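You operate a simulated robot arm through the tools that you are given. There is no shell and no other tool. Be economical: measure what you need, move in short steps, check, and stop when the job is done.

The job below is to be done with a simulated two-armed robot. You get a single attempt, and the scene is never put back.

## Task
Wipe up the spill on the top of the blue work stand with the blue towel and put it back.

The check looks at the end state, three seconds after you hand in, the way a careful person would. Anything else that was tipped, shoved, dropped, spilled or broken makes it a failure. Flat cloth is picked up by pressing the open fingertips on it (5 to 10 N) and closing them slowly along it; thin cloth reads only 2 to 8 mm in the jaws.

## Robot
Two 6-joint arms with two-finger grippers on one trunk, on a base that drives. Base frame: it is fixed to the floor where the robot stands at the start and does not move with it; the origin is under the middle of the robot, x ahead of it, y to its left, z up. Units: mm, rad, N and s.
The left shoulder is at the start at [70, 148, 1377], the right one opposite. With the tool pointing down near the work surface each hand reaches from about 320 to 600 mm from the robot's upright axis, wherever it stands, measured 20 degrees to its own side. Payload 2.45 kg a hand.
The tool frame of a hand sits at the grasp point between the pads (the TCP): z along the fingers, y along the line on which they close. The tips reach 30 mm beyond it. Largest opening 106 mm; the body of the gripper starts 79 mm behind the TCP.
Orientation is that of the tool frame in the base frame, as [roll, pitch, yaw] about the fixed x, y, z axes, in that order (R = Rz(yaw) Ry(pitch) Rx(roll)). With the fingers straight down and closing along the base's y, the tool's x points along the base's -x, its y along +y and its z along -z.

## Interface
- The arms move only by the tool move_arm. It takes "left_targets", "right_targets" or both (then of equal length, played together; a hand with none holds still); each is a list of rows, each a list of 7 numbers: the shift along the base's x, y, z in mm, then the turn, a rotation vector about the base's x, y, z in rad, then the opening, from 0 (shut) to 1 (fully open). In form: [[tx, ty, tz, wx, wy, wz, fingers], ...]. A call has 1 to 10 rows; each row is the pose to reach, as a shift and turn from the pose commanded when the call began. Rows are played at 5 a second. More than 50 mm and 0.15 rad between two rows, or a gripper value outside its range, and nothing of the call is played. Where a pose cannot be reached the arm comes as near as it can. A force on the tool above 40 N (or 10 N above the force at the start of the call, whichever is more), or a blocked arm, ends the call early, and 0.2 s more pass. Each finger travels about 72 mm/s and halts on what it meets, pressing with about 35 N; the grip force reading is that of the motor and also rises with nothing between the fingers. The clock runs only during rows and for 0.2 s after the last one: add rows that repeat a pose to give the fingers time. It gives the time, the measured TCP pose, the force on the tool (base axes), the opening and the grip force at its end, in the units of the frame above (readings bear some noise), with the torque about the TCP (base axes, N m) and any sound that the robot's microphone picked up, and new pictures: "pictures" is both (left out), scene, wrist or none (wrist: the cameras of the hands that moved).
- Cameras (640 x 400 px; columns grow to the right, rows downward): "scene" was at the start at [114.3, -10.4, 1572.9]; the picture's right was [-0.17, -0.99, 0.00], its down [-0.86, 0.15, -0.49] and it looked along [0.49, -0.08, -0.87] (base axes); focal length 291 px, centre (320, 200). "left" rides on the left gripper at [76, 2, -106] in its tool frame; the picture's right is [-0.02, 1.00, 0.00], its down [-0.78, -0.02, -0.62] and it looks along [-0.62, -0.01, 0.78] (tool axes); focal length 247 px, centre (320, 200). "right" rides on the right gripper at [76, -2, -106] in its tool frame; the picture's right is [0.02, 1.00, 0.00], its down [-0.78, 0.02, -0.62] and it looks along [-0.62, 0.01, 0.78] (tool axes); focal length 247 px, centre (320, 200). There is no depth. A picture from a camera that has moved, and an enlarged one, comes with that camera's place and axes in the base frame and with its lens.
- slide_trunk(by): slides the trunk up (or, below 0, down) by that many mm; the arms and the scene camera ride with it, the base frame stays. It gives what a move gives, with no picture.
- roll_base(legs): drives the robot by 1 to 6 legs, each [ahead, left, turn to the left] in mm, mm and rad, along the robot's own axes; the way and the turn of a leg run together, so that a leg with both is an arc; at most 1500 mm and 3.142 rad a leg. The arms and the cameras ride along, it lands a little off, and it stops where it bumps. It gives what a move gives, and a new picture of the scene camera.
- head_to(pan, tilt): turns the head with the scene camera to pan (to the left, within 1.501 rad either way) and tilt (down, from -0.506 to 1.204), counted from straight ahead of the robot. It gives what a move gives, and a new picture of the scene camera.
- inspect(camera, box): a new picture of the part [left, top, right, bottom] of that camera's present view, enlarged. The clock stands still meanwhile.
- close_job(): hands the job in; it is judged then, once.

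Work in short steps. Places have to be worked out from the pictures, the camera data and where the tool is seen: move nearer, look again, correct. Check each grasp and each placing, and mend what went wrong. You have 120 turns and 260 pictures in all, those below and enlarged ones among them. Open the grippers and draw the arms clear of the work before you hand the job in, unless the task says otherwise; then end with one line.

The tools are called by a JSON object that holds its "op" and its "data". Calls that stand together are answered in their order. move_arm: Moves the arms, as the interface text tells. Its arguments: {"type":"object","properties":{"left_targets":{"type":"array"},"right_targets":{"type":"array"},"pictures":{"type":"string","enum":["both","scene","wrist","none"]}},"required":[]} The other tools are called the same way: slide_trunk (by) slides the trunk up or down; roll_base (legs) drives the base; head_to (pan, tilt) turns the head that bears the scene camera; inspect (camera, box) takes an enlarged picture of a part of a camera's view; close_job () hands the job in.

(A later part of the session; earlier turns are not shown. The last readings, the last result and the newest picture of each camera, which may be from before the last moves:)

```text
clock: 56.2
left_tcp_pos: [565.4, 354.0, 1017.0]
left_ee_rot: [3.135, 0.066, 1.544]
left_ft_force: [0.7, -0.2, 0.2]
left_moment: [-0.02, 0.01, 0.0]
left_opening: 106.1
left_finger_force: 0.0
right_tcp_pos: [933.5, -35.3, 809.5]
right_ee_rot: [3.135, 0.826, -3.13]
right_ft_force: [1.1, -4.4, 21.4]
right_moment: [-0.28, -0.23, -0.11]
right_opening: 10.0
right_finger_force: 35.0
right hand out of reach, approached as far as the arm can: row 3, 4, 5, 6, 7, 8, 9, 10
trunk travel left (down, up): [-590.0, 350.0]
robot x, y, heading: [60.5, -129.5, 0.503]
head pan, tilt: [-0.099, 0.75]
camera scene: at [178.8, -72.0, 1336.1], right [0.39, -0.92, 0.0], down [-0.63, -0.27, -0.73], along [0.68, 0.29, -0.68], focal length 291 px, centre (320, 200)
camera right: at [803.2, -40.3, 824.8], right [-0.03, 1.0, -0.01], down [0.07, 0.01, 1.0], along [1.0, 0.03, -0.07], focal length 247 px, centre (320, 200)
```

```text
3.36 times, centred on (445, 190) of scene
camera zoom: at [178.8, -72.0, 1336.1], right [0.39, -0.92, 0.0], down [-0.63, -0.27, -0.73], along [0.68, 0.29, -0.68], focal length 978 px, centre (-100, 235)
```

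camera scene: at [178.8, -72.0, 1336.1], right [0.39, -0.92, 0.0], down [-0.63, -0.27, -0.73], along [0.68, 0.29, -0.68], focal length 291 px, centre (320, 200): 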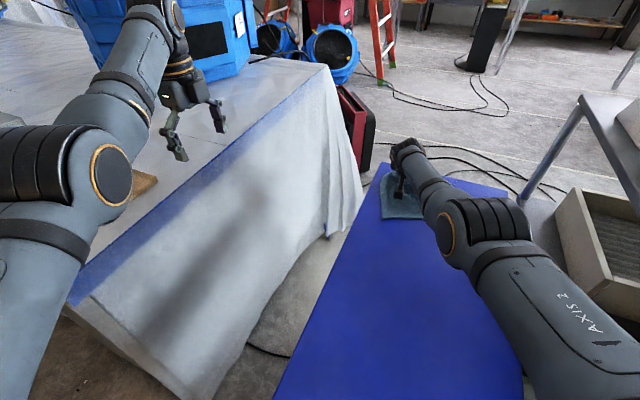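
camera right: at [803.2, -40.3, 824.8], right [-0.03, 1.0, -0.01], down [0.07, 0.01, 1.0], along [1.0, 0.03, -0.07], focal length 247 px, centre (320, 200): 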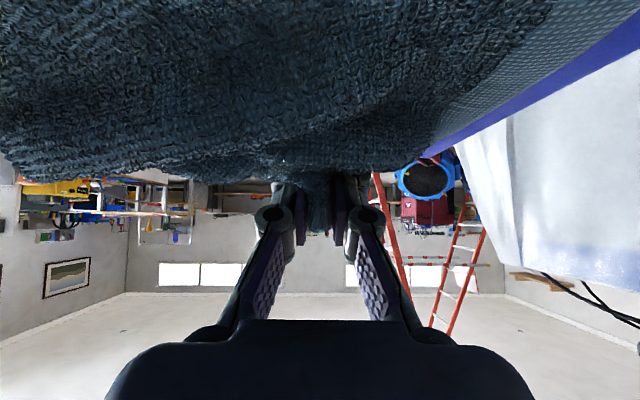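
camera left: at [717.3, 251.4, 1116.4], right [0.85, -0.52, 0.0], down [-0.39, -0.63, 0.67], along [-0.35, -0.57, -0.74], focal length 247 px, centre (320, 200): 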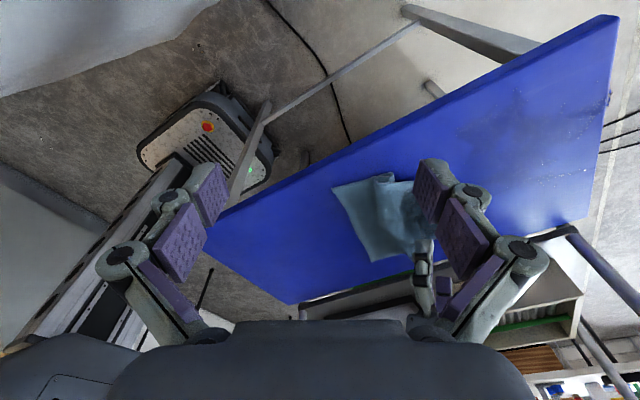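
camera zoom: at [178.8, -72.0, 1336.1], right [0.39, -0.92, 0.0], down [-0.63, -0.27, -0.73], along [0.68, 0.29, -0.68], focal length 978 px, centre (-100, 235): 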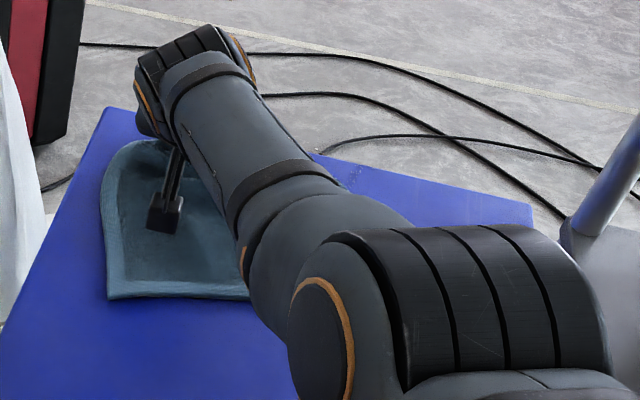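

That area looks clean. I go on: a further sweep closer in, leftwards then right, with light contact.

{"op": "move_arm", "data": {"right_targets": [[-20, 8, 0, 0, 0, 0, 0], [-40, 20, 0, 0, 0.03, 0, 0], [-55, 25, 0, 0, 0.06, 0, 0], [-70, 10, 0, 0, 0.1, 0, 0], [-70, -10, 0, 0, 0.1, 0, 0], [-70, -30, 0, 0, 0.1, 0, 0], [-70, -50, 0, 0, 0.1, 0, 0], [-70, -70, 0, 0, 0.1, 0, 0], [-70, -90, 0, 0, 0.1, 0, 0], [-70, -110, 0, 0, 0.1, 0, 0]], "pictures": "none"}}

{"op": "move_arm", "data": {"right_targets": [[0, -20, 0, 0, 0, 0, 0], [0, -40, 0, 0, 0, 0, 0], [0, -60, 0, 0, 0, 0, 0], [0, -80, 0, 0, 0, 0, 0], [0, -100, 0, 0, 0, 0, 0]], "pictures": "both"}}

```text
clock: 57.5
left_tcp_pos: [566.4, 354.3, 1016.3]
left_ee_rot: [3.138, 0.065, 1.546]
left_ft_force: [0.9, 0.2, 0.0]
left_moment: [0.0, 0.08, -0.02]
left_opening: 106.1
left_finger_force: 0.0
right_tcp_pos: [920.1, -19.2, 810.0]
right_ee_rot: [3.115, 0.747, -3.138]
right_ft_force: [-6.3, -0.6, 24.7]
right_moment: [-0.26, 0.04, -0.13]
right_opening: 9.8
right_finger_force: 34.5
right hand out of reach, approached as far as the arm can: row 1, 2, 3, 4, 5, 6
trunk travel left (down, up): [-590.0, 350.0]
robot x, y, heading: [61.9, -132.0, 0.503]
head pan, tilt: [-0.099, 0.75]
stopped in row 6 (right hand): the force on the tool passed its limit at 41 N (the readings are from after the stop); the commanded pose is now the measured one
```

```text
clock: 58.7
left_tcp_pos: [565.9, 354.9, 1016.5]
left_ee_rot: [3.14, 0.065, 1.547]
left_ft_force: [0.5, 0.8, -0.3]
left_moment: [0.02, 0.02, -0.01]
left_opening: 106.1
left_finger_force: 0.1
right_tcp_pos: [954.8, -102.4, 808.8]
right_ee_rot: [3.111, 0.76, -3.141]
right_ft_force: [-5.5, -0.6, 22.0]
right_moment: [-0.27, 0.02, -0.1]
right_opening: 9.6
right_finger_force: 35.0
right hand out of reach, approached as far as the arm can: row 1, 2, 3, 4, 5
trunk travel left (down, up): [-590.0, 350.0]
robot x, y, heading: [65.6, -129.4, 0.506]
head pan, tilt: [-0.099, 0.75]
stopped in row 5 (right hand): the force on the tool passed its limit at 41 N (the readings are from after the stop); the commanded pose is now the measured one
camera scene: at [180.9, -72.0, 1335.7], right [0.39, -0.92, 0.0], down [-0.63, -0.27, -0.73], along [0.67, 0.29, -0.68], focal length 291 px, centre (320, 200)
camera right: at [824.6, -107.9, 834.1], right [-0.04, 1.0, 0.01], down [0.14, 0.0, 0.99], along [0.99, 0.04, -0.14], focal length 247 px, centre (320, 200)
```

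scene: 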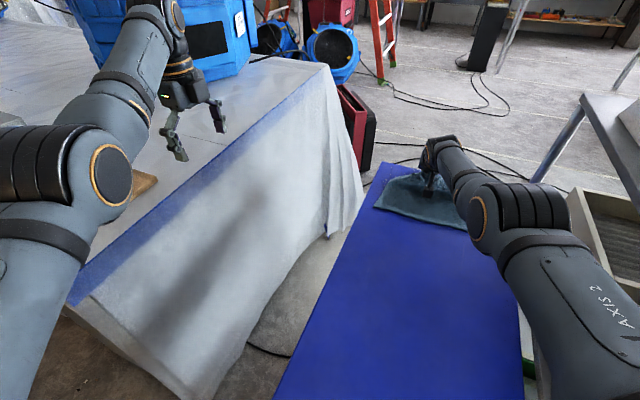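
right: 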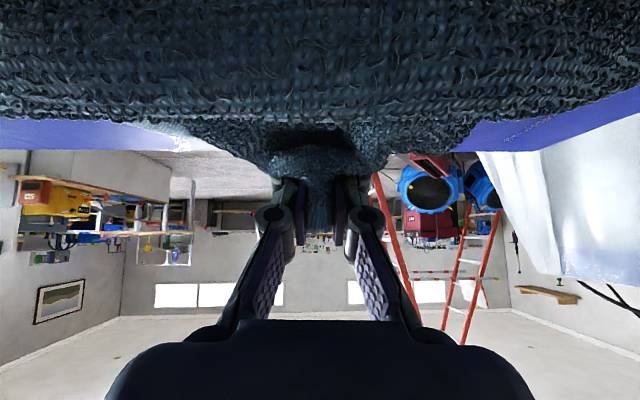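

I lighten the pressure and move inward to x≈870, then sweep left and right.

{"op": "move_arm", "data": {"right_targets": [[-10, 0, 5, 0.03, 0, 0, 0], [-30, 0, 5, 0.03, 0.05, 0, 0], [-55, 0, 5, 0.03, 0.1, 0, 0], [-80, 15, 4, 0.03, 0.15, 0, 0], [-85, 35, 4, 0.03, 0.18, 0, 0], [-90, 55, 4, 0.03, 0.2, 0, 0], [-95, 75, 4, 0.03, 0.2, 0, 0], [-100, 95, 4, 0.03, 0.2, 0, 0], [-100, 110, 4, 0.03, 0.2, 0, 0]], "pictures": "wrist"}}

```text
clock: 60.7
left_tcp_pos: [562.5, 354.2, 1018.9]
left_ee_rot: [3.136, 0.065, 1.545]
left_ft_force: [0.3, 0.7, -0.1]
left_moment: [-0.01, 0.04, 0.03]
left_opening: 105.8
left_finger_force: 0.1
right_tcp_pos: [873.2, 20.1, 812.2]
right_ee_rot: [3.077, 0.554, 3.122]
right_ft_force: [3.9, -6.8, 31.9]
right_moment: [-0.65, -0.32, 0.03]
right_opening: 9.9
right_finger_force: 34.6
right hand out of reach, approached as far as the arm can: row 1, 2, 3, 4, 5, 6, 7, 8, 9
trunk travel left (down, up): [-590.0, 350.0]
robot x, y, heading: [66.4, -129.0, 0.514]
head pan, tilt: [-0.099, 0.75]
camera right: at [750.8, 12.3, 861.4], right [-0.03, 1.0, 0.04], down [0.34, -0.03, 0.94], along [0.94, 0.04, -0.34], focal length 247 px, centre (320, 200)
```

right: 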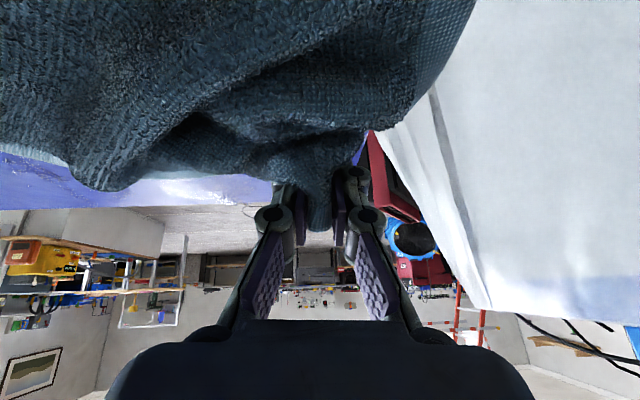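

At the left edge; now sweep right at x≈865, lighter.

{"op": "move_arm", "data": {"right_targets": [[0, -5, 6, 0, 0, 0, 0], [-5, -25, 6, 0, 0, 0, 0], [-5, -50, 5, 0, 0, 0, 0], [-5, -75, 5, 0, 0, 0, 0], [-5, -100, 5, 0, 0, 0, 0], [-5, -125, 5, 0, 0, 0, 0], [-5, -150, 5, 0, 0, 0, 0], [-5, -175, 5, 0, 0, 0, 0], [-5, -200, 5, 0, 0, 0, 0], [-5, -225, 5, 0, 0, 0, 0]], "pictures": "both"}}

{"op": "inspect", "data": {"camera": "scene", "box": [350, 130, 540, 249]}}

```text
clock: 62.2
left_tcp_pos: [565.5, 354.6, 1015.7]
left_ee_rot: [3.138, 0.064, 1.547]
left_ft_force: [-0.1, -0.1, -0.4]
left_moment: [0.0, 0.08, 0.02]
left_opening: 106.1
left_finger_force: 0.1
right_tcp_pos: [928.1, -95.4, 812.9]
right_ee_rot: [3.065, 0.572, 3.119]
right_ft_force: [-5.6, 1.3, 24.2]
right_moment: [-0.3, 0.08, -0.03]
right_opening: 9.5
right_finger_force: 35.0
right hand out of reach, approached as far as the arm can: row 2, 3, 4, 5, 6, 7
trunk travel left (down, up): [-590.0, 350.0]
robot x, y, heading: [63.2, -126.7, 0.504]
head pan, tilt: [-0.099, 0.75]
stopped in row 7 (right hand): the force on the tool passed its limit at 46 N (the readings are from after the stop); the commanded pose is now the measured one
camera scene: at [180.3, -72.2, 1335.7], right [0.39, -0.92, 0.0], down [-0.63, -0.27, -0.73], along [0.67, 0.29, -0.68], focal length 291 px, centre (320, 200)
camera right: at [805.1, -102.4, 859.3], right [-0.04, 1.0, 0.05], down [0.32, -0.04, 0.95], along [0.95, 0.05, -0.32], focal length 247 px, centre (320, 200)
```

scene: 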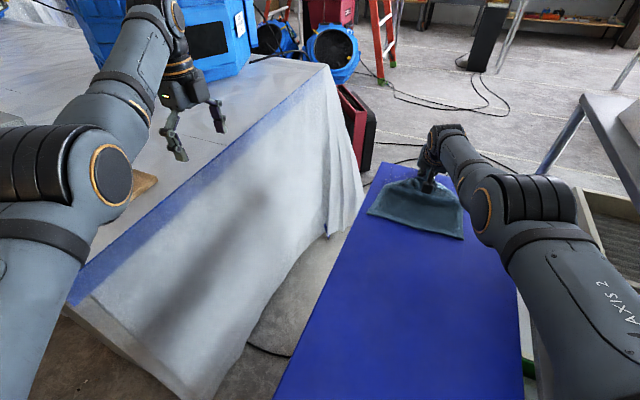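
right: 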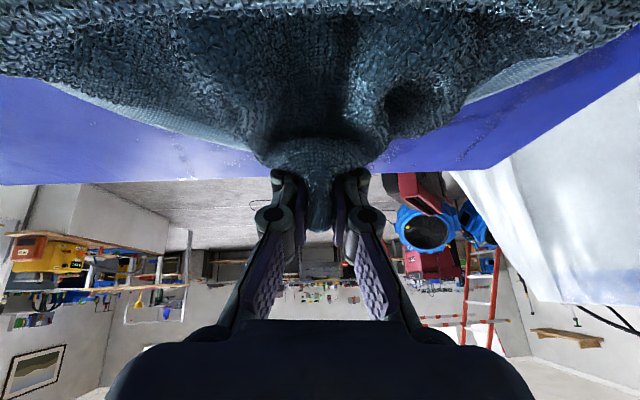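

```text
3.36 times, centred on (445, 190) of scene
camera zoom: at [180.3, -72.2, 1335.7], right [0.39, -0.92, 0.0], down [-0.63, -0.27, -0.73], along [0.67, 0.29, -0.68], focal length 978 px, centre (-100, 235)
```

zoom: 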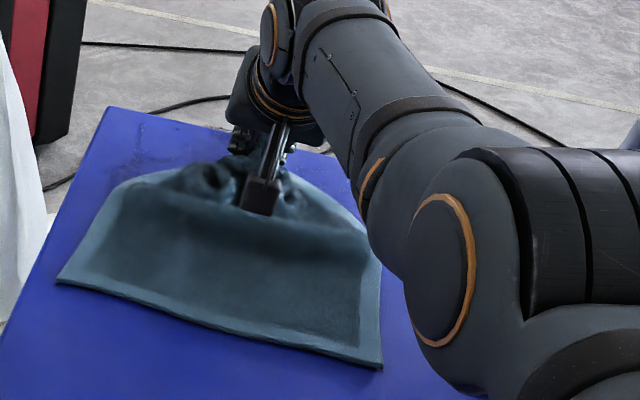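

The inner limit seems tied to the tool's yaw relative to the turned base. I lift the towel, rotate the tool yaw toward the robot's heading, and inspect what remains.

{"op": "move_arm", "data": {"right_targets": [[0, 0, 15, -0.05, 0, 0.05, 0], [0, 0, 30, -0.07, 0, 0.15, 0], [-10, 0, 45, -0.07, 0, 0.25, 0], [-30, -20, 50, -0.07, 0.05, 0.3, 0], [-60, -50, 50, -0.07, 0.1, 0.3, 0], [-90, -80, 50, -0.07, 0.15, 0.3, 0]], "pictures": "both"}}

{"op": "inspect", "data": {"camera": "scene", "box": [350, 130, 540, 249]}}

```text
clock: 63.6
left_tcp_pos: [566.4, 355.3, 1015.4]
left_ee_rot: [3.141, 0.064, 1.547]
left_ft_force: [0.0, -0.9, 0.0]
left_moment: [0.0, 0.04, 0.03]
left_opening: 106.2
left_finger_force: 0.0
right_tcp_pos: [920.0, -164.3, 852.2]
right_ee_rot: [3.124, 0.4, -2.837]
right_ft_force: [-0.5, -0.5, -0.8]
right_moment: [-0.1, -0.04, -0.16]
right_opening: 9.7
right_finger_force: 35.5
right hand out of reach, approached as far as the arm can: row 2, 3, 4, 5, 6
trunk travel left (down, up): [-590.0, 350.0]
robot x, y, heading: [66.8, -129.4, 0.504]
head pan, tilt: [-0.099, 0.75]
camera scene: at [183.2, -72.0, 1335.8], right [0.39, -0.92, 0.0], down [-0.63, -0.27, -0.73], along [0.67, 0.29, -0.68], focal length 291 px, centre (320, 200)
camera right: at [813.8, -202.2, 919.4], right [-0.33, 0.95, 0.01], down [0.46, 0.15, 0.88], along [0.83, 0.29, -0.48], focal length 247 px, centre (320, 200)
```

scene: 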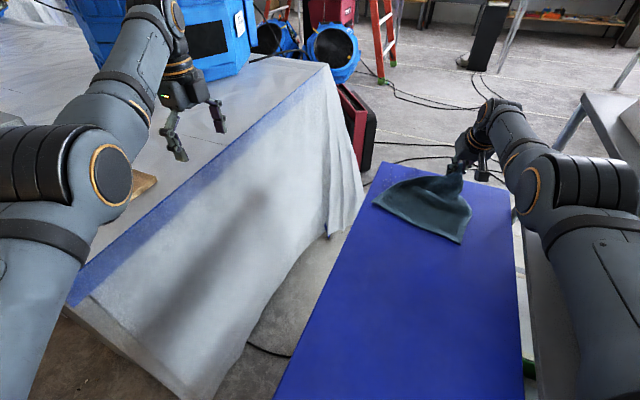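
right: 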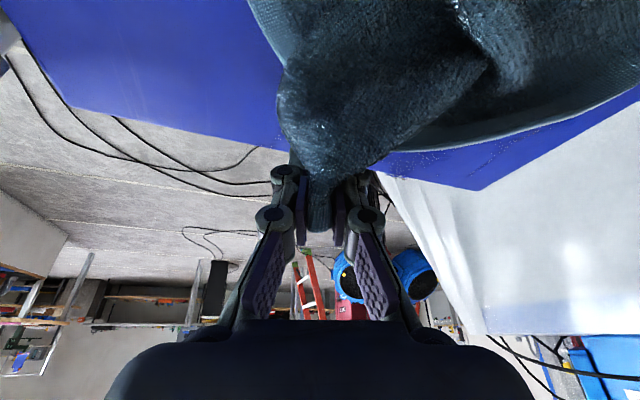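

```text
3.36 times, centred on (445, 190) of scene
camera zoom: at [183.2, -72.0, 1335.8], right [0.39, -0.92, 0.0], down [-0.63, -0.27, -0.73], along [0.67, 0.29, -0.68], focal length 978 px, centre (-100, 235)
```

zoom: 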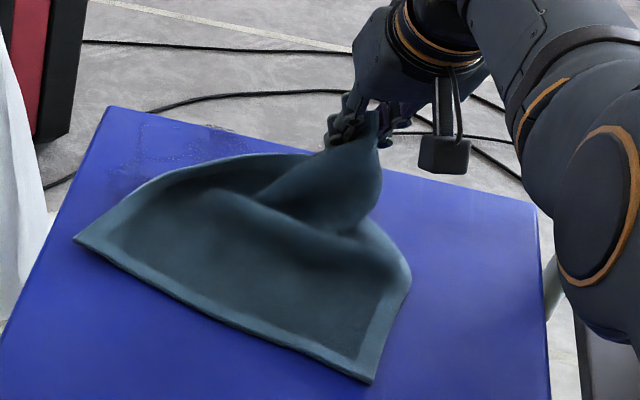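

Absorption works: only some droplets remain near the far-left, around x 930–1000, y -60 to 0. I take the cloth there raised, then lower it.

{"op": "move_arm", "data": {"right_targets": [[5, 25, 5, 0.03, -0.1, 0, 0], [10, 50, 5, 0.06, -0.2, 0, 0], [15, 75, 0, 0.09, -0.3, 0, 0], [20, 100, 0, 0.12, -0.4, 0, 0], [25, 125, 0, 0.133, -0.43, 0, 0], [30, 140, 0, 0.133, -0.43, 0, 0], [30, 140, -20, 0.133, -0.43, 0, 0]], "pictures": "both"}}

```text
clock: 65.2
left_tcp_pos: [567.8, 356.9, 1014.6]
left_ee_rot: [3.141, 0.066, 1.546]
left_ft_force: [0.5, -0.6, -0.2]
left_moment: [0.0, 0.0, 0.03]
left_opening: 106.2
left_finger_force: 0.0
right_tcp_pos: [951.5, -22.1, 827.9]
right_ee_rot: [3.128, 0.85, -2.834]
right_ft_force: [0.1, -0.1, 0.8]
right_moment: [-0.07, -0.01, -0.14]
right_opening: 9.7
right_finger_force: 35.6
right hand out of reach, approached as far as the arm can: row 1, 2, 3, 4, 5, 7
trunk travel left (down, up): [-590.0, 350.0]
robot x, y, heading: [63.0, -129.2, 0.501]
head pan, tilt: [-0.099, 0.75]
camera scene: at [183.6, -71.0, 1335.7], right [0.39, -0.92, 0.0], down [-0.63, -0.27, -0.73], along [0.67, 0.29, -0.68], focal length 291 px, centre (320, 200)
camera right: at [826.6, -65.4, 839.8], right [-0.33, 0.95, -0.01], down [0.04, 0.02, 1.0], along [0.94, 0.32, -0.05], focal length 247 px, centre (320, 200)
```

scene: 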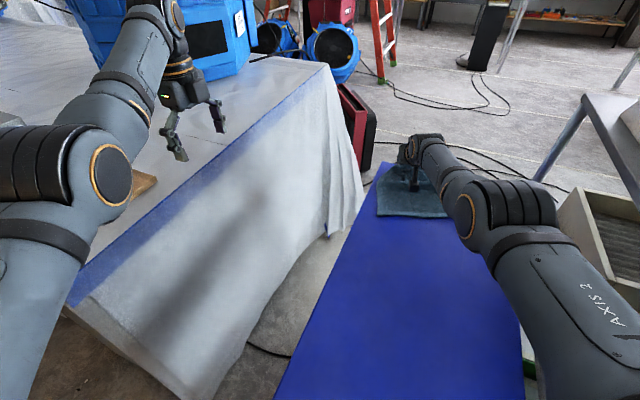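
right: 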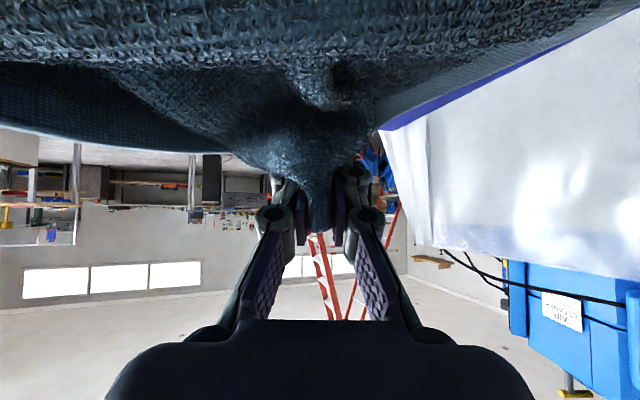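

Reached (951,-22). Lower to contact and sweep right along the far edge, then back.

{"op": "move_arm", "data": {"right_targets": [[0, 0, -8, 0, 0, 0, 0], [0, 0, -14, 0, 0, 0, 0], [3, -12, -14, 0, 0, 0, 0], [7, -26, -14, 0, 0, 0, 0], [12, -40, -14, 0, 0, 0, 0], [16, -54, -14, 0, 0, 0, 0], [20, -70, -14, 0, 0, 0, 0], [24, -86, -14, 0, 0, 0, 0]], "pictures": "none"}}

{"op": "move_arm", "data": {"right_targets": [[-4, 16, 1, 0, 0, 0, 0], [-8, 32, 1, 0, 0, 0, 0], [-12, 46, 1, 0, 0, 0, 0], [-16, 60, 1, 0, 0, 0, 0], [-22, 75, 1, 0, 0, 0, 0], [-28, 90, 1, 0, 0, 0, 0], [-50, 85, 1, 0, 0, 0, 0], [-70, 70, 1, 0, 0, 0, 0]], "pictures": "both"}}

```text
clock: 67.0
left_tcp_pos: [566.6, 355.8, 1015.6]
left_ee_rot: [-3.14, 0.068, 1.545]
left_ft_force: [-0.5, -0.2, -0.3]
left_moment: [0.0, 0.03, 0.01]
left_opening: 105.9
left_finger_force: 0.1
right_tcp_pos: [973.5, -109.2, 813.6]
right_ee_rot: [3.128, 0.853, -2.832]
right_ft_force: [-0.5, -0.2, 0.6]
right_moment: [-0.03, 0.01, -0.16]
right_opening: 9.7
right_finger_force: 34.9
trunk travel left (down, up): [-590.0, 350.0]
robot x, y, heading: [62.2, -124.4, 0.503]
head pan, tilt: [-0.099, 0.75]
```

```text
clock: 68.8
left_tcp_pos: [567.9, 356.0, 1016.5]
left_ee_rot: [3.139, 0.064, 1.548]
left_ft_force: [0.0, -0.1, 0.4]
left_moment: [0.02, -0.03, 0.0]
left_opening: 106.0
left_finger_force: 0.1
right_tcp_pos: [902.3, -40.7, 812.7]
right_ee_rot: [3.13, 0.854, -2.833]
right_ft_force: [0.1, -0.9, 0.8]
right_moment: [-0.05, -0.02, -0.16]
right_opening: 9.8
right_finger_force: 34.9
trunk travel left (down, up): [-590.0, 350.0]
robot x, y, heading: [66.7, -128.3, 0.502]
head pan, tilt: [-0.099, 0.75]
camera scene: at [182.5, -71.6, 1335.9], right [0.39, -0.92, 0.0], down [-0.63, -0.27, -0.73], along [0.67, 0.29, -0.68], focal length 291 px, centre (320, 200)
camera right: at [778.5, -83.2, 826.0], right [-0.33, 0.95, -0.01], down [0.04, 0.02, 1.0], along [0.94, 0.32, -0.05], focal length 247 px, centre (320, 200)
```

scene: 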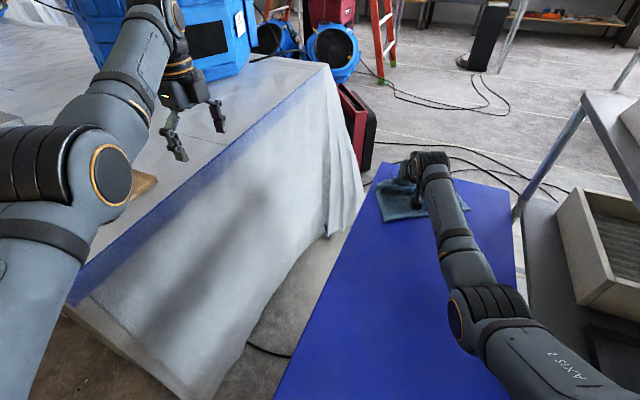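
right: 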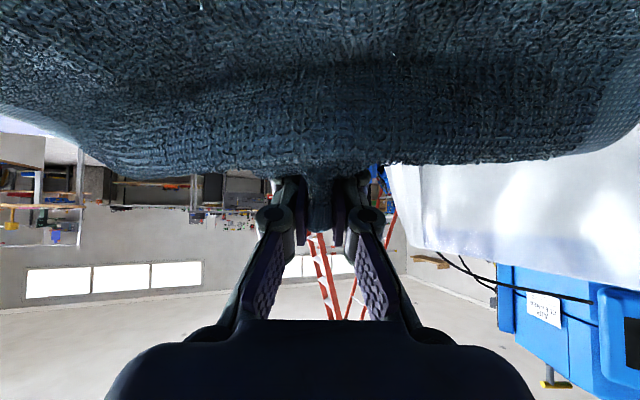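

Contact was nearly nil there, so I repeat that pass about 9 mm lower.

{"op": "move_arm", "data": {"right_targets": [[20, 10, 2, 0, 0, 0, 0], [45, 22, 2, 0, 0, 0, 0], [52, 24, -6, 0, 0, 0, 0], [54, 18, -9, 0, 0, 0, 0], [57, 4, -9, 0, 0, 0, 0], [61, -10, -9, 0, 0, 0, 0], [65, -24, -9, 0, 0, 0, 0], [69, -38, -9, 0, 0, 0, 0], [72, -52, -9, 0, 0, 0, 0], [74, -66, -9, 0, 0, 0, 0]], "pictures": "none"}}

{"op": "move_arm", "data": {"right_targets": [[-20, 15, 0, 0, 0, 0, 0], [-25, 35, 0, 0, 0, 0, 0], [-30, 55, 0, 0, 0, 0, 0], [-35, 75, 0, 0, 0, 0, 0], [-45, 85, 0, 0, 0, 0, 0], [-65, 80, 0, 0, 0, 0, 0], [-75, 60, 0, 0, 0, 0, 0], [-75, 35, 0, 0, 0, 0, 0], [-75, 10, 0, 0, 0, 0, 0], [-75, -15, 0, 0, 0, 0, 0]], "pictures": "wrist"}}

```text
clock: 71.0
left_tcp_pos: [565.8, 356.7, 1016.8]
left_ee_rot: [3.138, 0.065, 1.546]
left_ft_force: [-0.2, 0.6, 1.0]
left_moment: [0.01, 0.04, 0.0]
left_opening: 105.9
left_finger_force: 0.0
right_tcp_pos: [969.8, -104.0, 808.8]
right_ee_rot: [3.134, 0.854, -2.831]
right_ft_force: [-0.6, 2.8, 13.8]
right_moment: [0.03, -0.11, -0.11]
right_opening: 9.5
right_finger_force: 34.9
right hand out of reach, approached as far as the arm can: row 3, 4, 5, 6, 7, 8, 9, 10
trunk travel left (down, up): [-590.0, 350.0]
robot x, y, heading: [63.3, -126.8, 0.5]
head pan, tilt: [-0.099, 0.75]
```

```text
clock: 73.2
left_tcp_pos: [565.7, 356.3, 1016.6]
left_ee_rot: [3.137, 0.066, 1.546]
left_ft_force: [0.1, -0.5, -0.4]
left_moment: [0.02, -0.01, -0.01]
left_opening: 106.1
left_finger_force: 0.1
right_tcp_pos: [896.9, -120.7, 811.0]
right_ee_rot: [3.13, 0.854, -2.833]
right_ft_force: [0.6, 4.6, 17.8]
right_moment: [0.1, -0.17, -0.07]
right_opening: 9.4
right_finger_force: 35.2
trunk travel left (down, up): [-590.0, 350.0]
robot x, y, heading: [64.7, -130.1, 0.506]
head pan, tilt: [-0.099, 0.75]
camera right: at [772.5, -163.3, 820.9], right [-0.33, 0.95, -0.01], down [0.04, 0.02, 1.0], along [0.94, 0.33, -0.04], focal length 247 px, centre (320, 200)
```

right: 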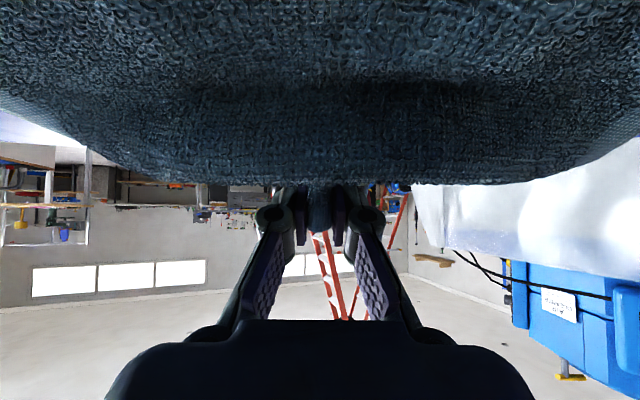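

Contact ~15 N throughout. Now I lift and draw the towel back, levelling the tool, to inspect the surface.

{"op": "move_arm", "data": {"right_targets": [[-5, 0, 15, -0.03, 0.1, 0, 0], [-20, 0, 35, -0.06, 0.2, 0, 0], [-40, 0, 50, -0.1, 0.3, 0, 0], [-60, 0, 60, -0.13, 0.42, 0, 0], [-85, 0, 60, -0.16, 0.54, 0, 0], [-110, 0, 60, -0.2, 0.66, 0, 0], [-135, 0, 60, -0.22, 0.76, 0, 0], [-150, 0, 60, -0.22, 0.8, 0, 0]], "pictures": "both"}}

{"op": "inspect", "data": {"camera": "scene", "box": [350, 130, 540, 249]}}

{"op": "inspect", "data": {"camera": "right", "box": [100, 60, 480, 298]}}

```text
clock: 75.0
left_tcp_pos: [566.7, 356.2, 1015.1]
left_ee_rot: [3.141, 0.065, 1.545]
left_ft_force: [0.9, -0.3, 0.2]
left_moment: [0.0, -0.01, -0.02]
left_opening: 106.2
left_finger_force: 0.1
right_tcp_pos: [760.0, -116.0, 858.2]
right_ee_rot: [3.1, 0.021, -2.846]
right_ft_force: [0.4, 0.3, 0.5]
right_moment: [-0.05, -0.05, -0.01]
right_opening: 9.4
right_finger_force: 35.6
right hand out of reach, approached as far as the arm can: row 8
trunk travel left (down, up): [-590.0, 350.0]
robot x, y, heading: [65.9, -124.4, 0.503]
head pan, tilt: [-0.099, 0.75]
camera scene: at [183.6, -70.9, 1335.7], right [0.39, -0.92, 0.0], down [-0.63, -0.27, -0.73], along [0.67, 0.29, -0.68], focal length 291 px, centre (320, 200)
camera right: at [685.9, -146.3, 961.9], right [-0.31, 0.95, 0.04], down [0.74, 0.22, 0.64], along [0.6, 0.23, -0.77], focal length 247 px, centre (320, 200)
```

scene: 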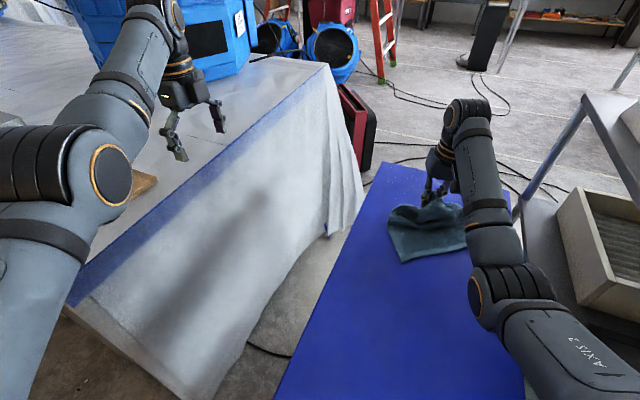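
right: 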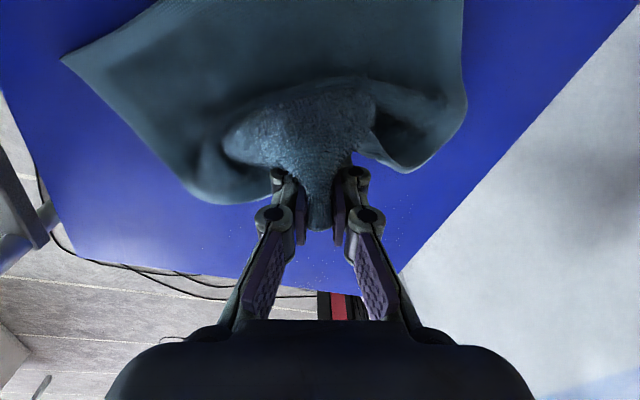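

```text
3.36 times, centred on (445, 190) of scene
camera zoom: at [183.6, -70.9, 1335.7], right [0.39, -0.92, 0.0], down [-0.63, -0.27, -0.73], along [0.67, 0.29, -0.68], focal length 978 px, centre (-100, 235)
```

zoom: 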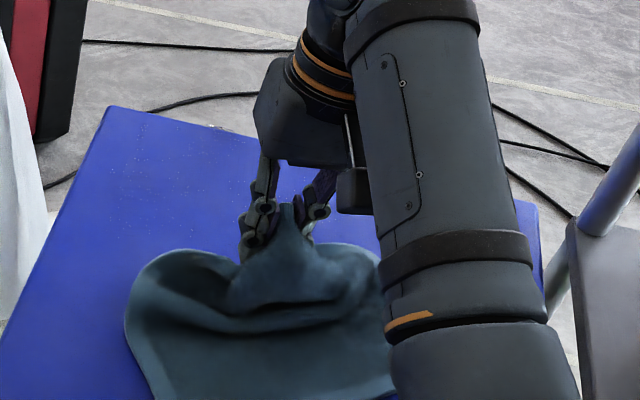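

```text
1.68 times, centred on (290, 179) of right
camera zoom: at [685.9, -146.3, 961.9], right [-0.31, 0.95, 0.04], down [0.74, 0.22, 0.64], along [0.6, 0.23, -0.77], focal length 415 px, centre (370, 235)
```

zoom: 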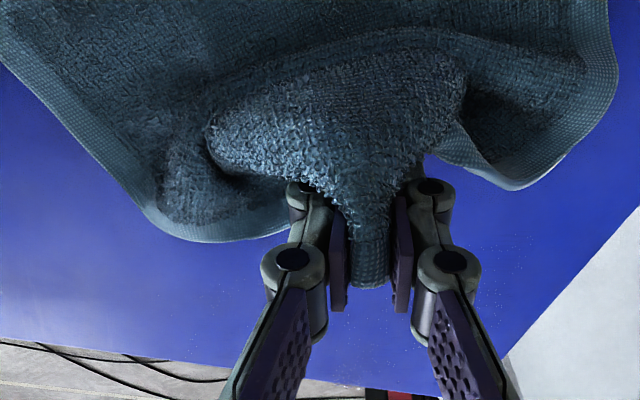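

The film is gone; a few fine droplets are left. I zoom further.

{"op": "inspect", "data": {"camera": "scene", "box": [360, 150, 460, 212]}}

{"op": "inspect", "data": {"camera": "right", "box": [180, 190, 300, 300]}}

{"op": "inspect", "data": {"camera": "right", "box": [340, 170, 460, 300]}}

```text
6.40 times, centred on (410, 181) of scene
camera zoom: at [183.6, -70.9, 1335.7], right [0.39, -0.92, 0.0], down [-0.63, -0.27, -0.73], along [0.67, 0.29, -0.68], focal length 1862 px, centre (-256, 322)
```

zoom: 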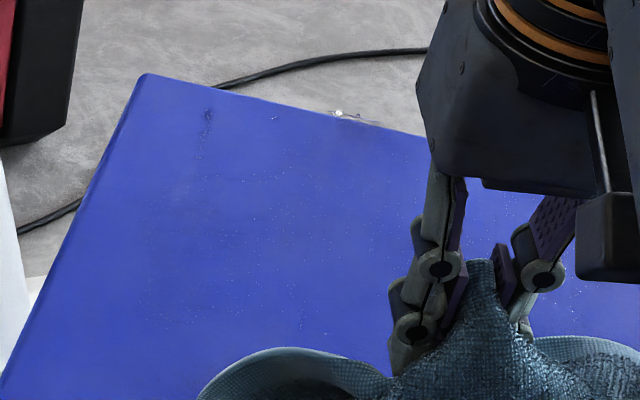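

```text
3.64 times, centred on (240, 245) of right
camera zoom: at [685.9, -146.3, 961.9], right [-0.31, 0.95, 0.04], down [0.74, 0.22, 0.64], along [0.6, 0.23, -0.77], focal length 898 px, centre (611, 36)
```

zoom: 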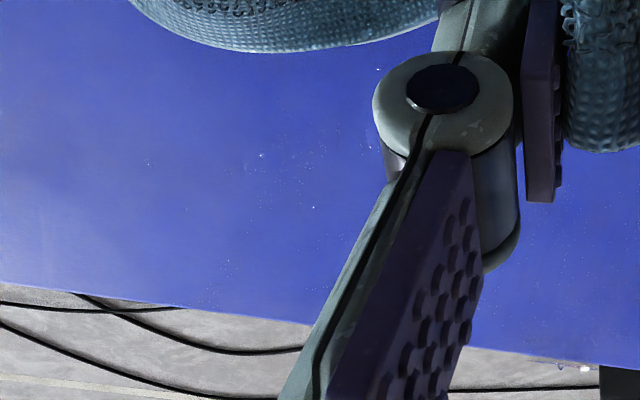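

```text
3.08 times, centred on (400, 235) of right
camera zoom: at [685.9, -146.3, 961.9], right [-0.31, 0.95, 0.04], down [0.74, 0.22, 0.64], along [0.6, 0.23, -0.77], focal length 760 px, centre (74, 92)
```

zoom: 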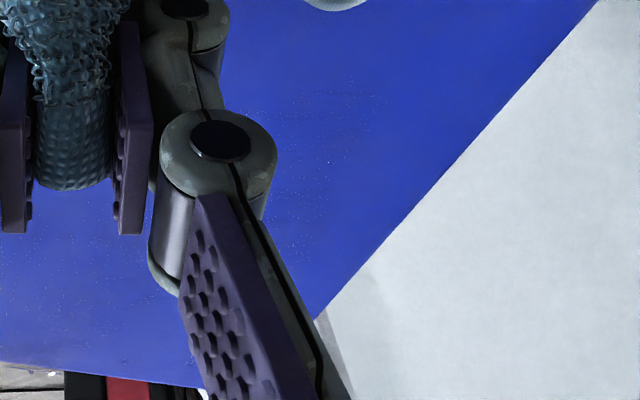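

Almost dry: there remain fine specks, a drop at the far edge (1005,-46) and one at (984,17). I nudge the base 25 mm nearer (clearance checked) to wipe right over the far edge.

{"op": "roll_base", "data": {"legs": [[25, -4, 0]]}}

{"op": "move_arm", "data": {"right_targets": [[25, 15, 0, 0.03, -0.12, 0, 0], [50, 30, 0, 0.06, -0.24, 0, 0], [80, 45, 0, 0.1, -0.36, 0, 0], [110, 60, 0, 0.13, -0.48, 0, 0], [140, 75, 0, 0.16, -0.58, 0, 0], [165, 90, 0, 0.2, -0.68, 0, 0], [185, 105, -5, 0.22, -0.78, 0, 0], [195, 120, -15, 0.24, -0.82, 0, 0]], "pictures": "both"}}

```text
clock: 75.9
left_tcp_pos: [582.9, 362.0, 1015.6]
left_ee_rot: [-3.141, 0.065, 1.547]
left_ft_force: [0.3, -0.1, -0.5]
left_moment: [-0.02, 0.02, 0.0]
left_opening: 106.1
left_finger_force: 0.1
right_tcp_pos: [774.2, -112.3, 857.1]
right_ee_rot: [3.099, 0.021, -2.846]
right_ft_force: [-0.3, 0.0, -0.6]
right_moment: [-0.04, 0.02, 0.0]
right_opening: 9.4
right_finger_force: 35.1
trunk travel left (down, up): [-590.0, 350.0]
robot x, y, heading: [81.6, -122.6, 0.501]
head pan, tilt: [-0.099, 0.75]
stopped in leg 1: the robot was blocked; the commanded pose is now the measured one
camera scene: at [197.8, -65.6, 1335.6], right [0.39, -0.92, 0.0], down [-0.63, -0.27, -0.73], along [0.67, 0.29, -0.68], focal length 291 px, centre (320, 200)
```

scene: 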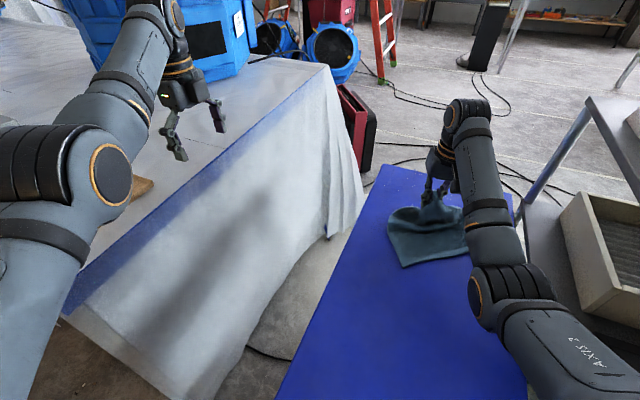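

```text
clock: 77.7
left_tcp_pos: [582.4, 360.4, 1015.1]
left_ee_rot: [3.139, 0.067, 1.546]
left_ft_force: [0.8, 0.8, 0.2]
left_moment: [-0.01, 0.0, 0.02]
left_opening: 105.9
left_finger_force: 0.0
right_tcp_pos: [961.1, 9.5, 843.1]
right_ee_rot: [3.111, 0.877, -2.841]
right_ft_force: [-1.5, 0.2, -0.5]
right_moment: [-0.04, 0.03, -0.1]
right_opening: 9.9
right_finger_force: 35.2
right hand out of reach, approached as far as the arm can: row 8
trunk travel left (down, up): [-590.0, 350.0]
robot x, y, heading: [78.7, -124.6, 0.5]
head pan, tilt: [-0.099, 0.75]
camera scene: at [196.6, -65.5, 1335.7], right [0.39, -0.92, 0.0], down [-0.63, -0.27, -0.73], along [0.67, 0.29, -0.68], focal length 291 px, centre (320, 200)
camera right: at [836.6, -34.8, 852.3], right [-0.33, 0.94, 0.0], down [0.02, 0.01, 1.0], along [0.94, 0.33, -0.02], focal length 247 px, centre (320, 200)
```

scene: 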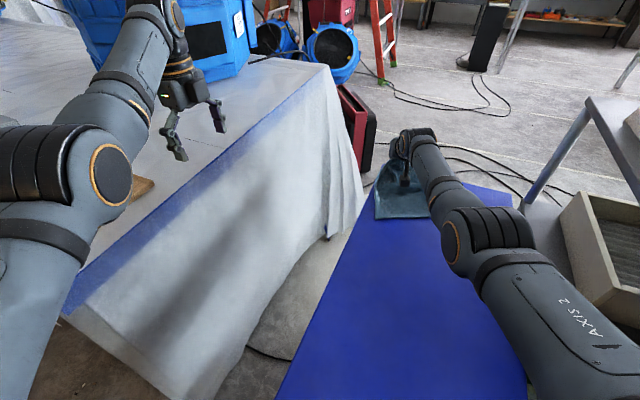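
right: 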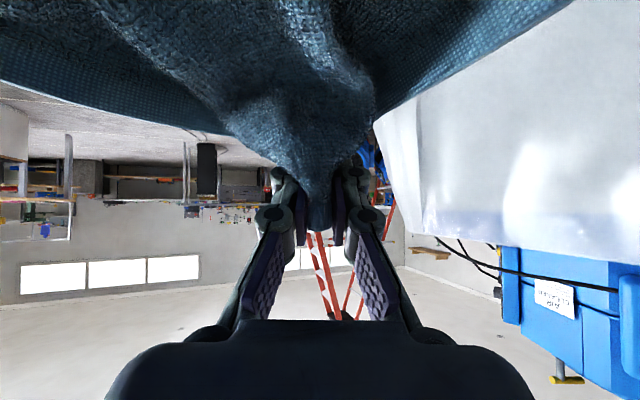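

The base was blocked at x≈80, so it likely touched a leg. I back it off 8 mm at once, and check that the stand's corner hasn't moved.

{"op": "roll_base", "data": {"legs": [[-8, 2, 0]]}}

{"op": "inspect", "data": {"camera": "left", "box": [110, 60, 350, 240]}}

{"op": "inspect", "data": {"camera": "scene", "box": [360, 150, 460, 212]}}

```text
clock: 78.4
left_tcp_pos: [574.5, 360.4, 1014.3]
left_ee_rot: [3.14, 0.066, 1.547]
left_ft_force: [0.1, -0.1, -0.7]
left_moment: [0.03, 0.01, 0.03]
left_opening: 106.0
left_finger_force: 0.0
right_tcp_pos: [953.6, 5.6, 842.1]
right_ee_rot: [3.113, 0.875, -2.841]
right_ft_force: [-0.4, 0.2, -0.3]
right_moment: [-0.06, 0.01, -0.1]
right_opening: 9.5
right_finger_force: 34.2
trunk travel left (down, up): [-590.0, 350.0]
robot x, y, heading: [71.5, -125.0, 0.5]
head pan, tilt: [-0.099, 0.75]
camera scene: at [190.4, -67.6, 1335.5], right [0.39, -0.92, 0.0], down [-0.63, -0.27, -0.73], along [0.67, 0.29, -0.68], focal length 291 px, centre (320, 200)
```

scene: 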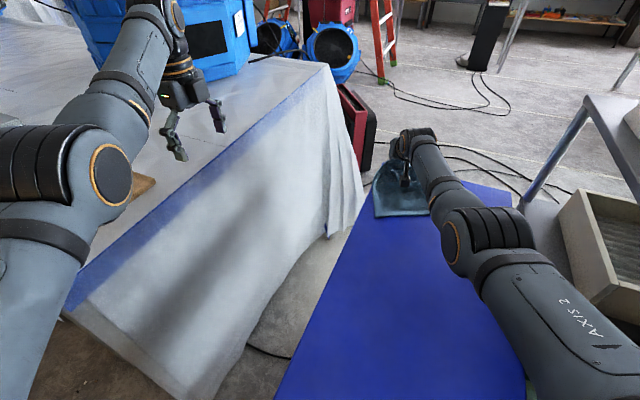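

```text
2.22 times, centred on (230, 150) of left
camera zoom: at [578.0, 442.0, 1115.7], right [1.0, -0.05, 0.0], down [-0.03, -0.74, 0.67], along [-0.03, -0.67, -0.74], focal length 549 px, centre (520, 311)
```

zoom: 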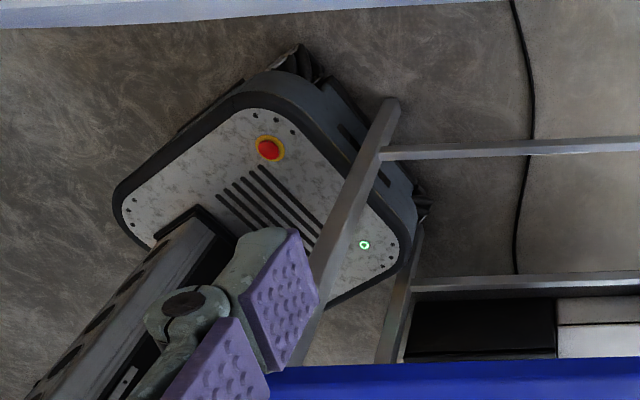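

```text
6.40 times, centred on (410, 181) of scene
camera zoom: at [190.4, -67.6, 1335.5], right [0.39, -0.92, 0.0], down [-0.63, -0.27, -0.73], along [0.67, 0.29, -0.68], focal length 1862 px, centre (-256, 322)
```

zoom: 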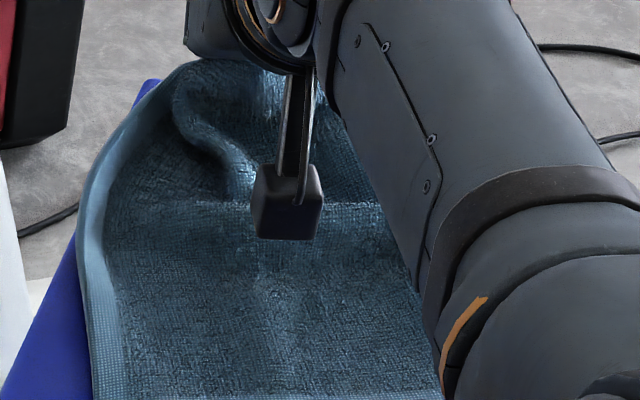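

The corner is where it was (1013,55 vs 1011,53 measured), so the stand was not moved. Now lower and sweep along the far edge to the right.

{"op": "move_arm", "data": {"right_targets": [[0, 5, -15, 0, 0, 0, 0], [0, 5, -27, 0, 0, 0, 0], [0, 5, -34, 0, 0, 0, 0], [3, -8, -34, 0, 0, 0, 0], [7, -22, -34, 0, 0, 0, 0], [11, -36, -34, 0, 0, 0, 0], [15, -50, -34, 0, 0, 0, 0], [18, -64, -34, 0, 0, 0, 0], [21, -78, -34, 0, 0, 0, 0], [24, -92, -34, 0, 0, 0, 0]], "pictures": "none"}}

{"op": "move_arm", "data": {"right_targets": [[3, -16, 0, 0, 0, 0, 0], [6, -32, 0, 0, 0, 0, 0], [8, -48, 0, 0, 0, 0, 0], [10, -64, 0, 0, 0, 0, 0], [12, -80, 0, 0, 0, 0, 0], [12, -96, 0, 0, 0, 0, 0], [12, -112, 0, 0, 0, 0, 0]], "pictures": "both"}}

{"op": "inspect", "data": {"camera": "scene", "box": [360, 150, 480, 225]}}

```text
clock: 80.6
left_tcp_pos: [572.8, 359.2, 1016.4]
left_ee_rot: [3.14, 0.065, 1.546]
left_ft_force: [-0.1, 0.1, -0.6]
left_moment: [0.01, 0.0, -0.04]
left_opening: 105.8
left_finger_force: 0.0
right_tcp_pos: [976.6, -85.3, 810.1]
right_ee_rot: [3.113, 0.875, -2.841]
right_ft_force: [-0.1, 1.6, 2.9]
right_moment: [0.02, 0.0, -0.11]
right_opening: 9.7
right_finger_force: 34.7
right hand out of reach, approached as far as the arm can: row 1, 2, 3, 4, 5, 6, 7, 8
trunk travel left (down, up): [-590.0, 350.0]
robot x, y, heading: [73.0, -126.2, 0.508]
head pan, tilt: [-0.099, 0.75]
```

```text
clock: 82.2
left_tcp_pos: [572.8, 359.1, 1016.6]
left_ee_rot: [3.141, 0.064, 1.545]
left_ft_force: [0.4, 0.4, 0.5]
left_moment: [0.01, -0.01, -0.02]
left_opening: 106.0
left_finger_force: 0.0
right_tcp_pos: [988.9, -198.8, 809.9]
right_ee_rot: [3.11, 0.872, -2.84]
right_ft_force: [-0.2, 0.6, 3.5]
right_moment: [-0.05, 0.02, -0.11]
right_opening: 9.7
right_finger_force: 35.0
trunk travel left (down, up): [-590.0, 350.0]
robot x, y, heading: [70.2, -128.2, 0.502]
head pan, tilt: [-0.099, 0.75]
camera scene: at [188.4, -68.5, 1335.8], right [0.39, -0.92, 0.0], down [-0.63, -0.27, -0.73], along [0.67, 0.29, -0.68], focal length 291 px, centre (320, 200)
camera right: at [865.2, -242.3, 817.7], right [-0.33, 0.94, 0.0], down [0.02, 0.0, 1.0], along [0.94, 0.33, -0.02], focal length 247 px, centre (320, 200)
```

scene: 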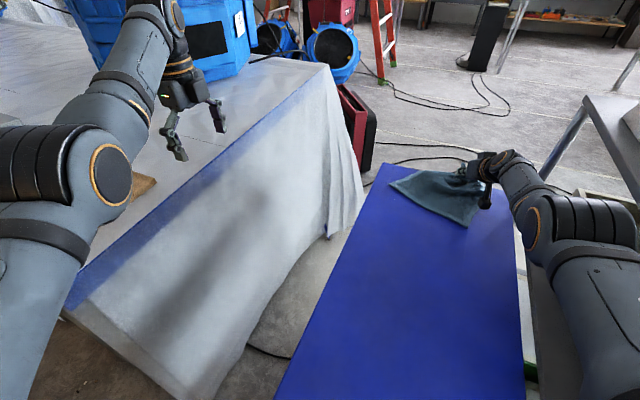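
right: 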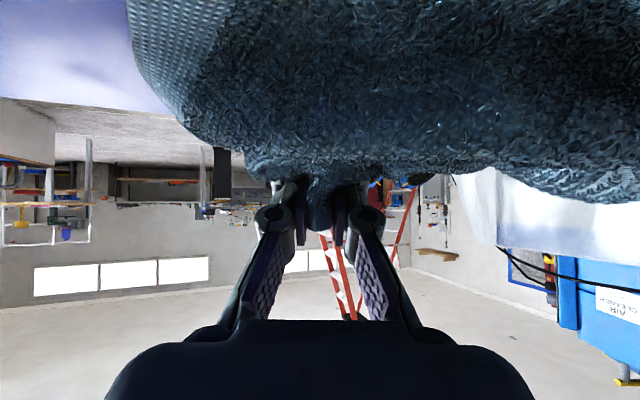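

```text
5.33 times, centred on (420, 188) of scene
camera zoom: at [188.4, -68.5, 1335.8], right [0.39, -0.92, 0.0], down [-0.63, -0.27, -0.73], along [0.67, 0.29, -0.68], focal length 1551 px, centre (-213, 267)
```

zoom: 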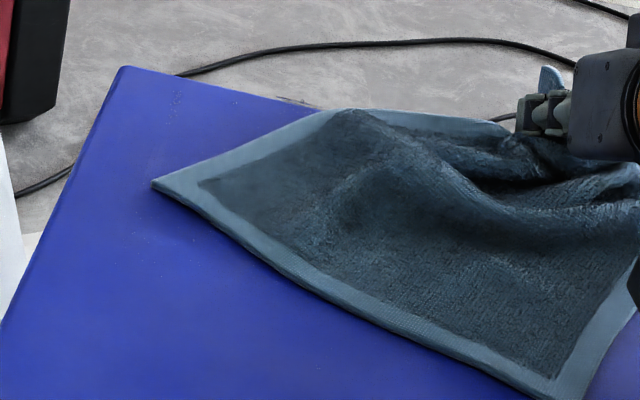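

Nearly clean. One more firm sweep back left at full reach along the edge, ending by drawing in over the left specks.

{"op": "move_arm", "data": {"right_targets": [[0, 20, -4, 0, 0, 0, 0], [0, 40, -6, 0, 0, 0, 0], [0, 60, -7, 0, 0, 0, 0], [0, 80, -7, 0, 0, 0, 0], [0, 100, -7, 0, 0, 0, 0], [-2, 120, -7, 0, 0, 0, 0], [-4, 140, -7, 0, 0, 0, 0], [-8, 155, -7, 0, 0, 0, 0], [-12, 170, -7, 0, 0, 0, 0], [-16, 185, -7, 0, 0, 0, 0]], "pictures": "none"}}

{"op": "move_arm", "data": {"right_targets": [[-5, 15, 0, 0, 0, 0, 0], [-12, 28, 0, 0, 0, 0, 0], [-30, 35, 0, 0, 0, 0, 0], [-50, 35, 0, 0, 0, 0, 0], [-70, 30, 0, 0, 0, 0, 0], [-90, 20, 0, 0, 0.04, 0, 0], [-110, 0, 0, 0, 0.08, 0, 0], [-120, -25, 0, 0, 0.1, 0, 0], [-125, -50, 0, 0, 0.1, 0, 0], [-125, -75, 0, 0, 0.1, 0, 0]], "pictures": "wrist"}}

```text
clock: 84.4
left_tcp_pos: [572.9, 359.7, 1016.1]
left_ee_rot: [3.141, 0.068, 1.547]
left_ft_force: [0.1, -0.8, -0.4]
left_moment: [-0.03, 0.02, -0.01]
left_opening: 106.2
left_finger_force: 0.1
right_tcp_pos: [952.2, -15.6, 810.4]
right_ee_rot: [3.112, 0.876, -2.841]
right_ft_force: [-0.3, -0.9, 5.7]
right_moment: [-0.13, -0.06, -0.07]
right_opening: 9.5
right_finger_force: 34.4
right hand out of reach, approached as far as the arm can: row 3, 4, 5, 6, 7, 8, 9, 10
trunk travel left (down, up): [-590.0, 350.0]
robot x, y, heading: [67.2, -125.8, 0.506]
head pan, tilt: [-0.099, 0.75]
```

```text
clock: 85.9
left_tcp_pos: [572.7, 358.5, 1016.5]
left_ee_rot: [-3.141, 0.065, 1.546]
left_ft_force: [0.0, 0.9, 0.0]
left_moment: [-0.02, 0.07, -0.02]
left_opening: 106.0
left_finger_force: 0.1
right_tcp_pos: [929.2, 35.1, 809.5]
right_ee_rot: [3.088, 0.876, -2.857]
right_ft_force: [-4.2, -2.6, 17.5]
right_moment: [-0.21, -0.14, -0.09]
right_opening: 9.6
right_finger_force: 35.3
right hand out of reach, approached as far as the arm can: row 3, 4, 5, 6, 7
trunk travel left (down, up): [-590.0, 350.0]
robot x, y, heading: [68.9, -124.1, 0.502]
head pan, tilt: [-0.099, 0.75]
stopped in row 7 (right hand): the force on the tool passed its limit at 42 N (the readings are from after the stop); the commanded pose is now the measured one
camera right: at [805.5, -8.9, 818.0], right [-0.33, 0.94, 0.02], down [0.03, -0.01, 1.0], along [0.94, 0.33, -0.02], focal length 247 px, centre (320, 200)
```

right: 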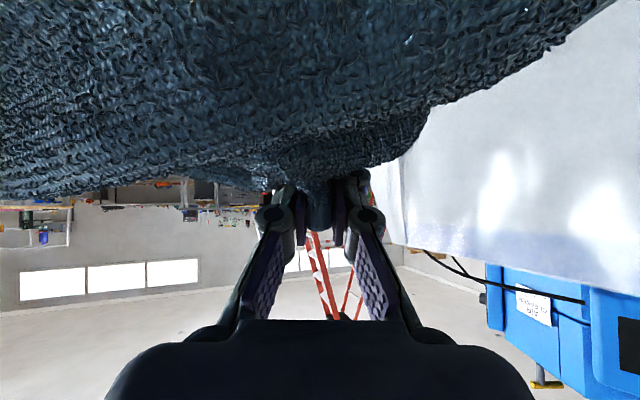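

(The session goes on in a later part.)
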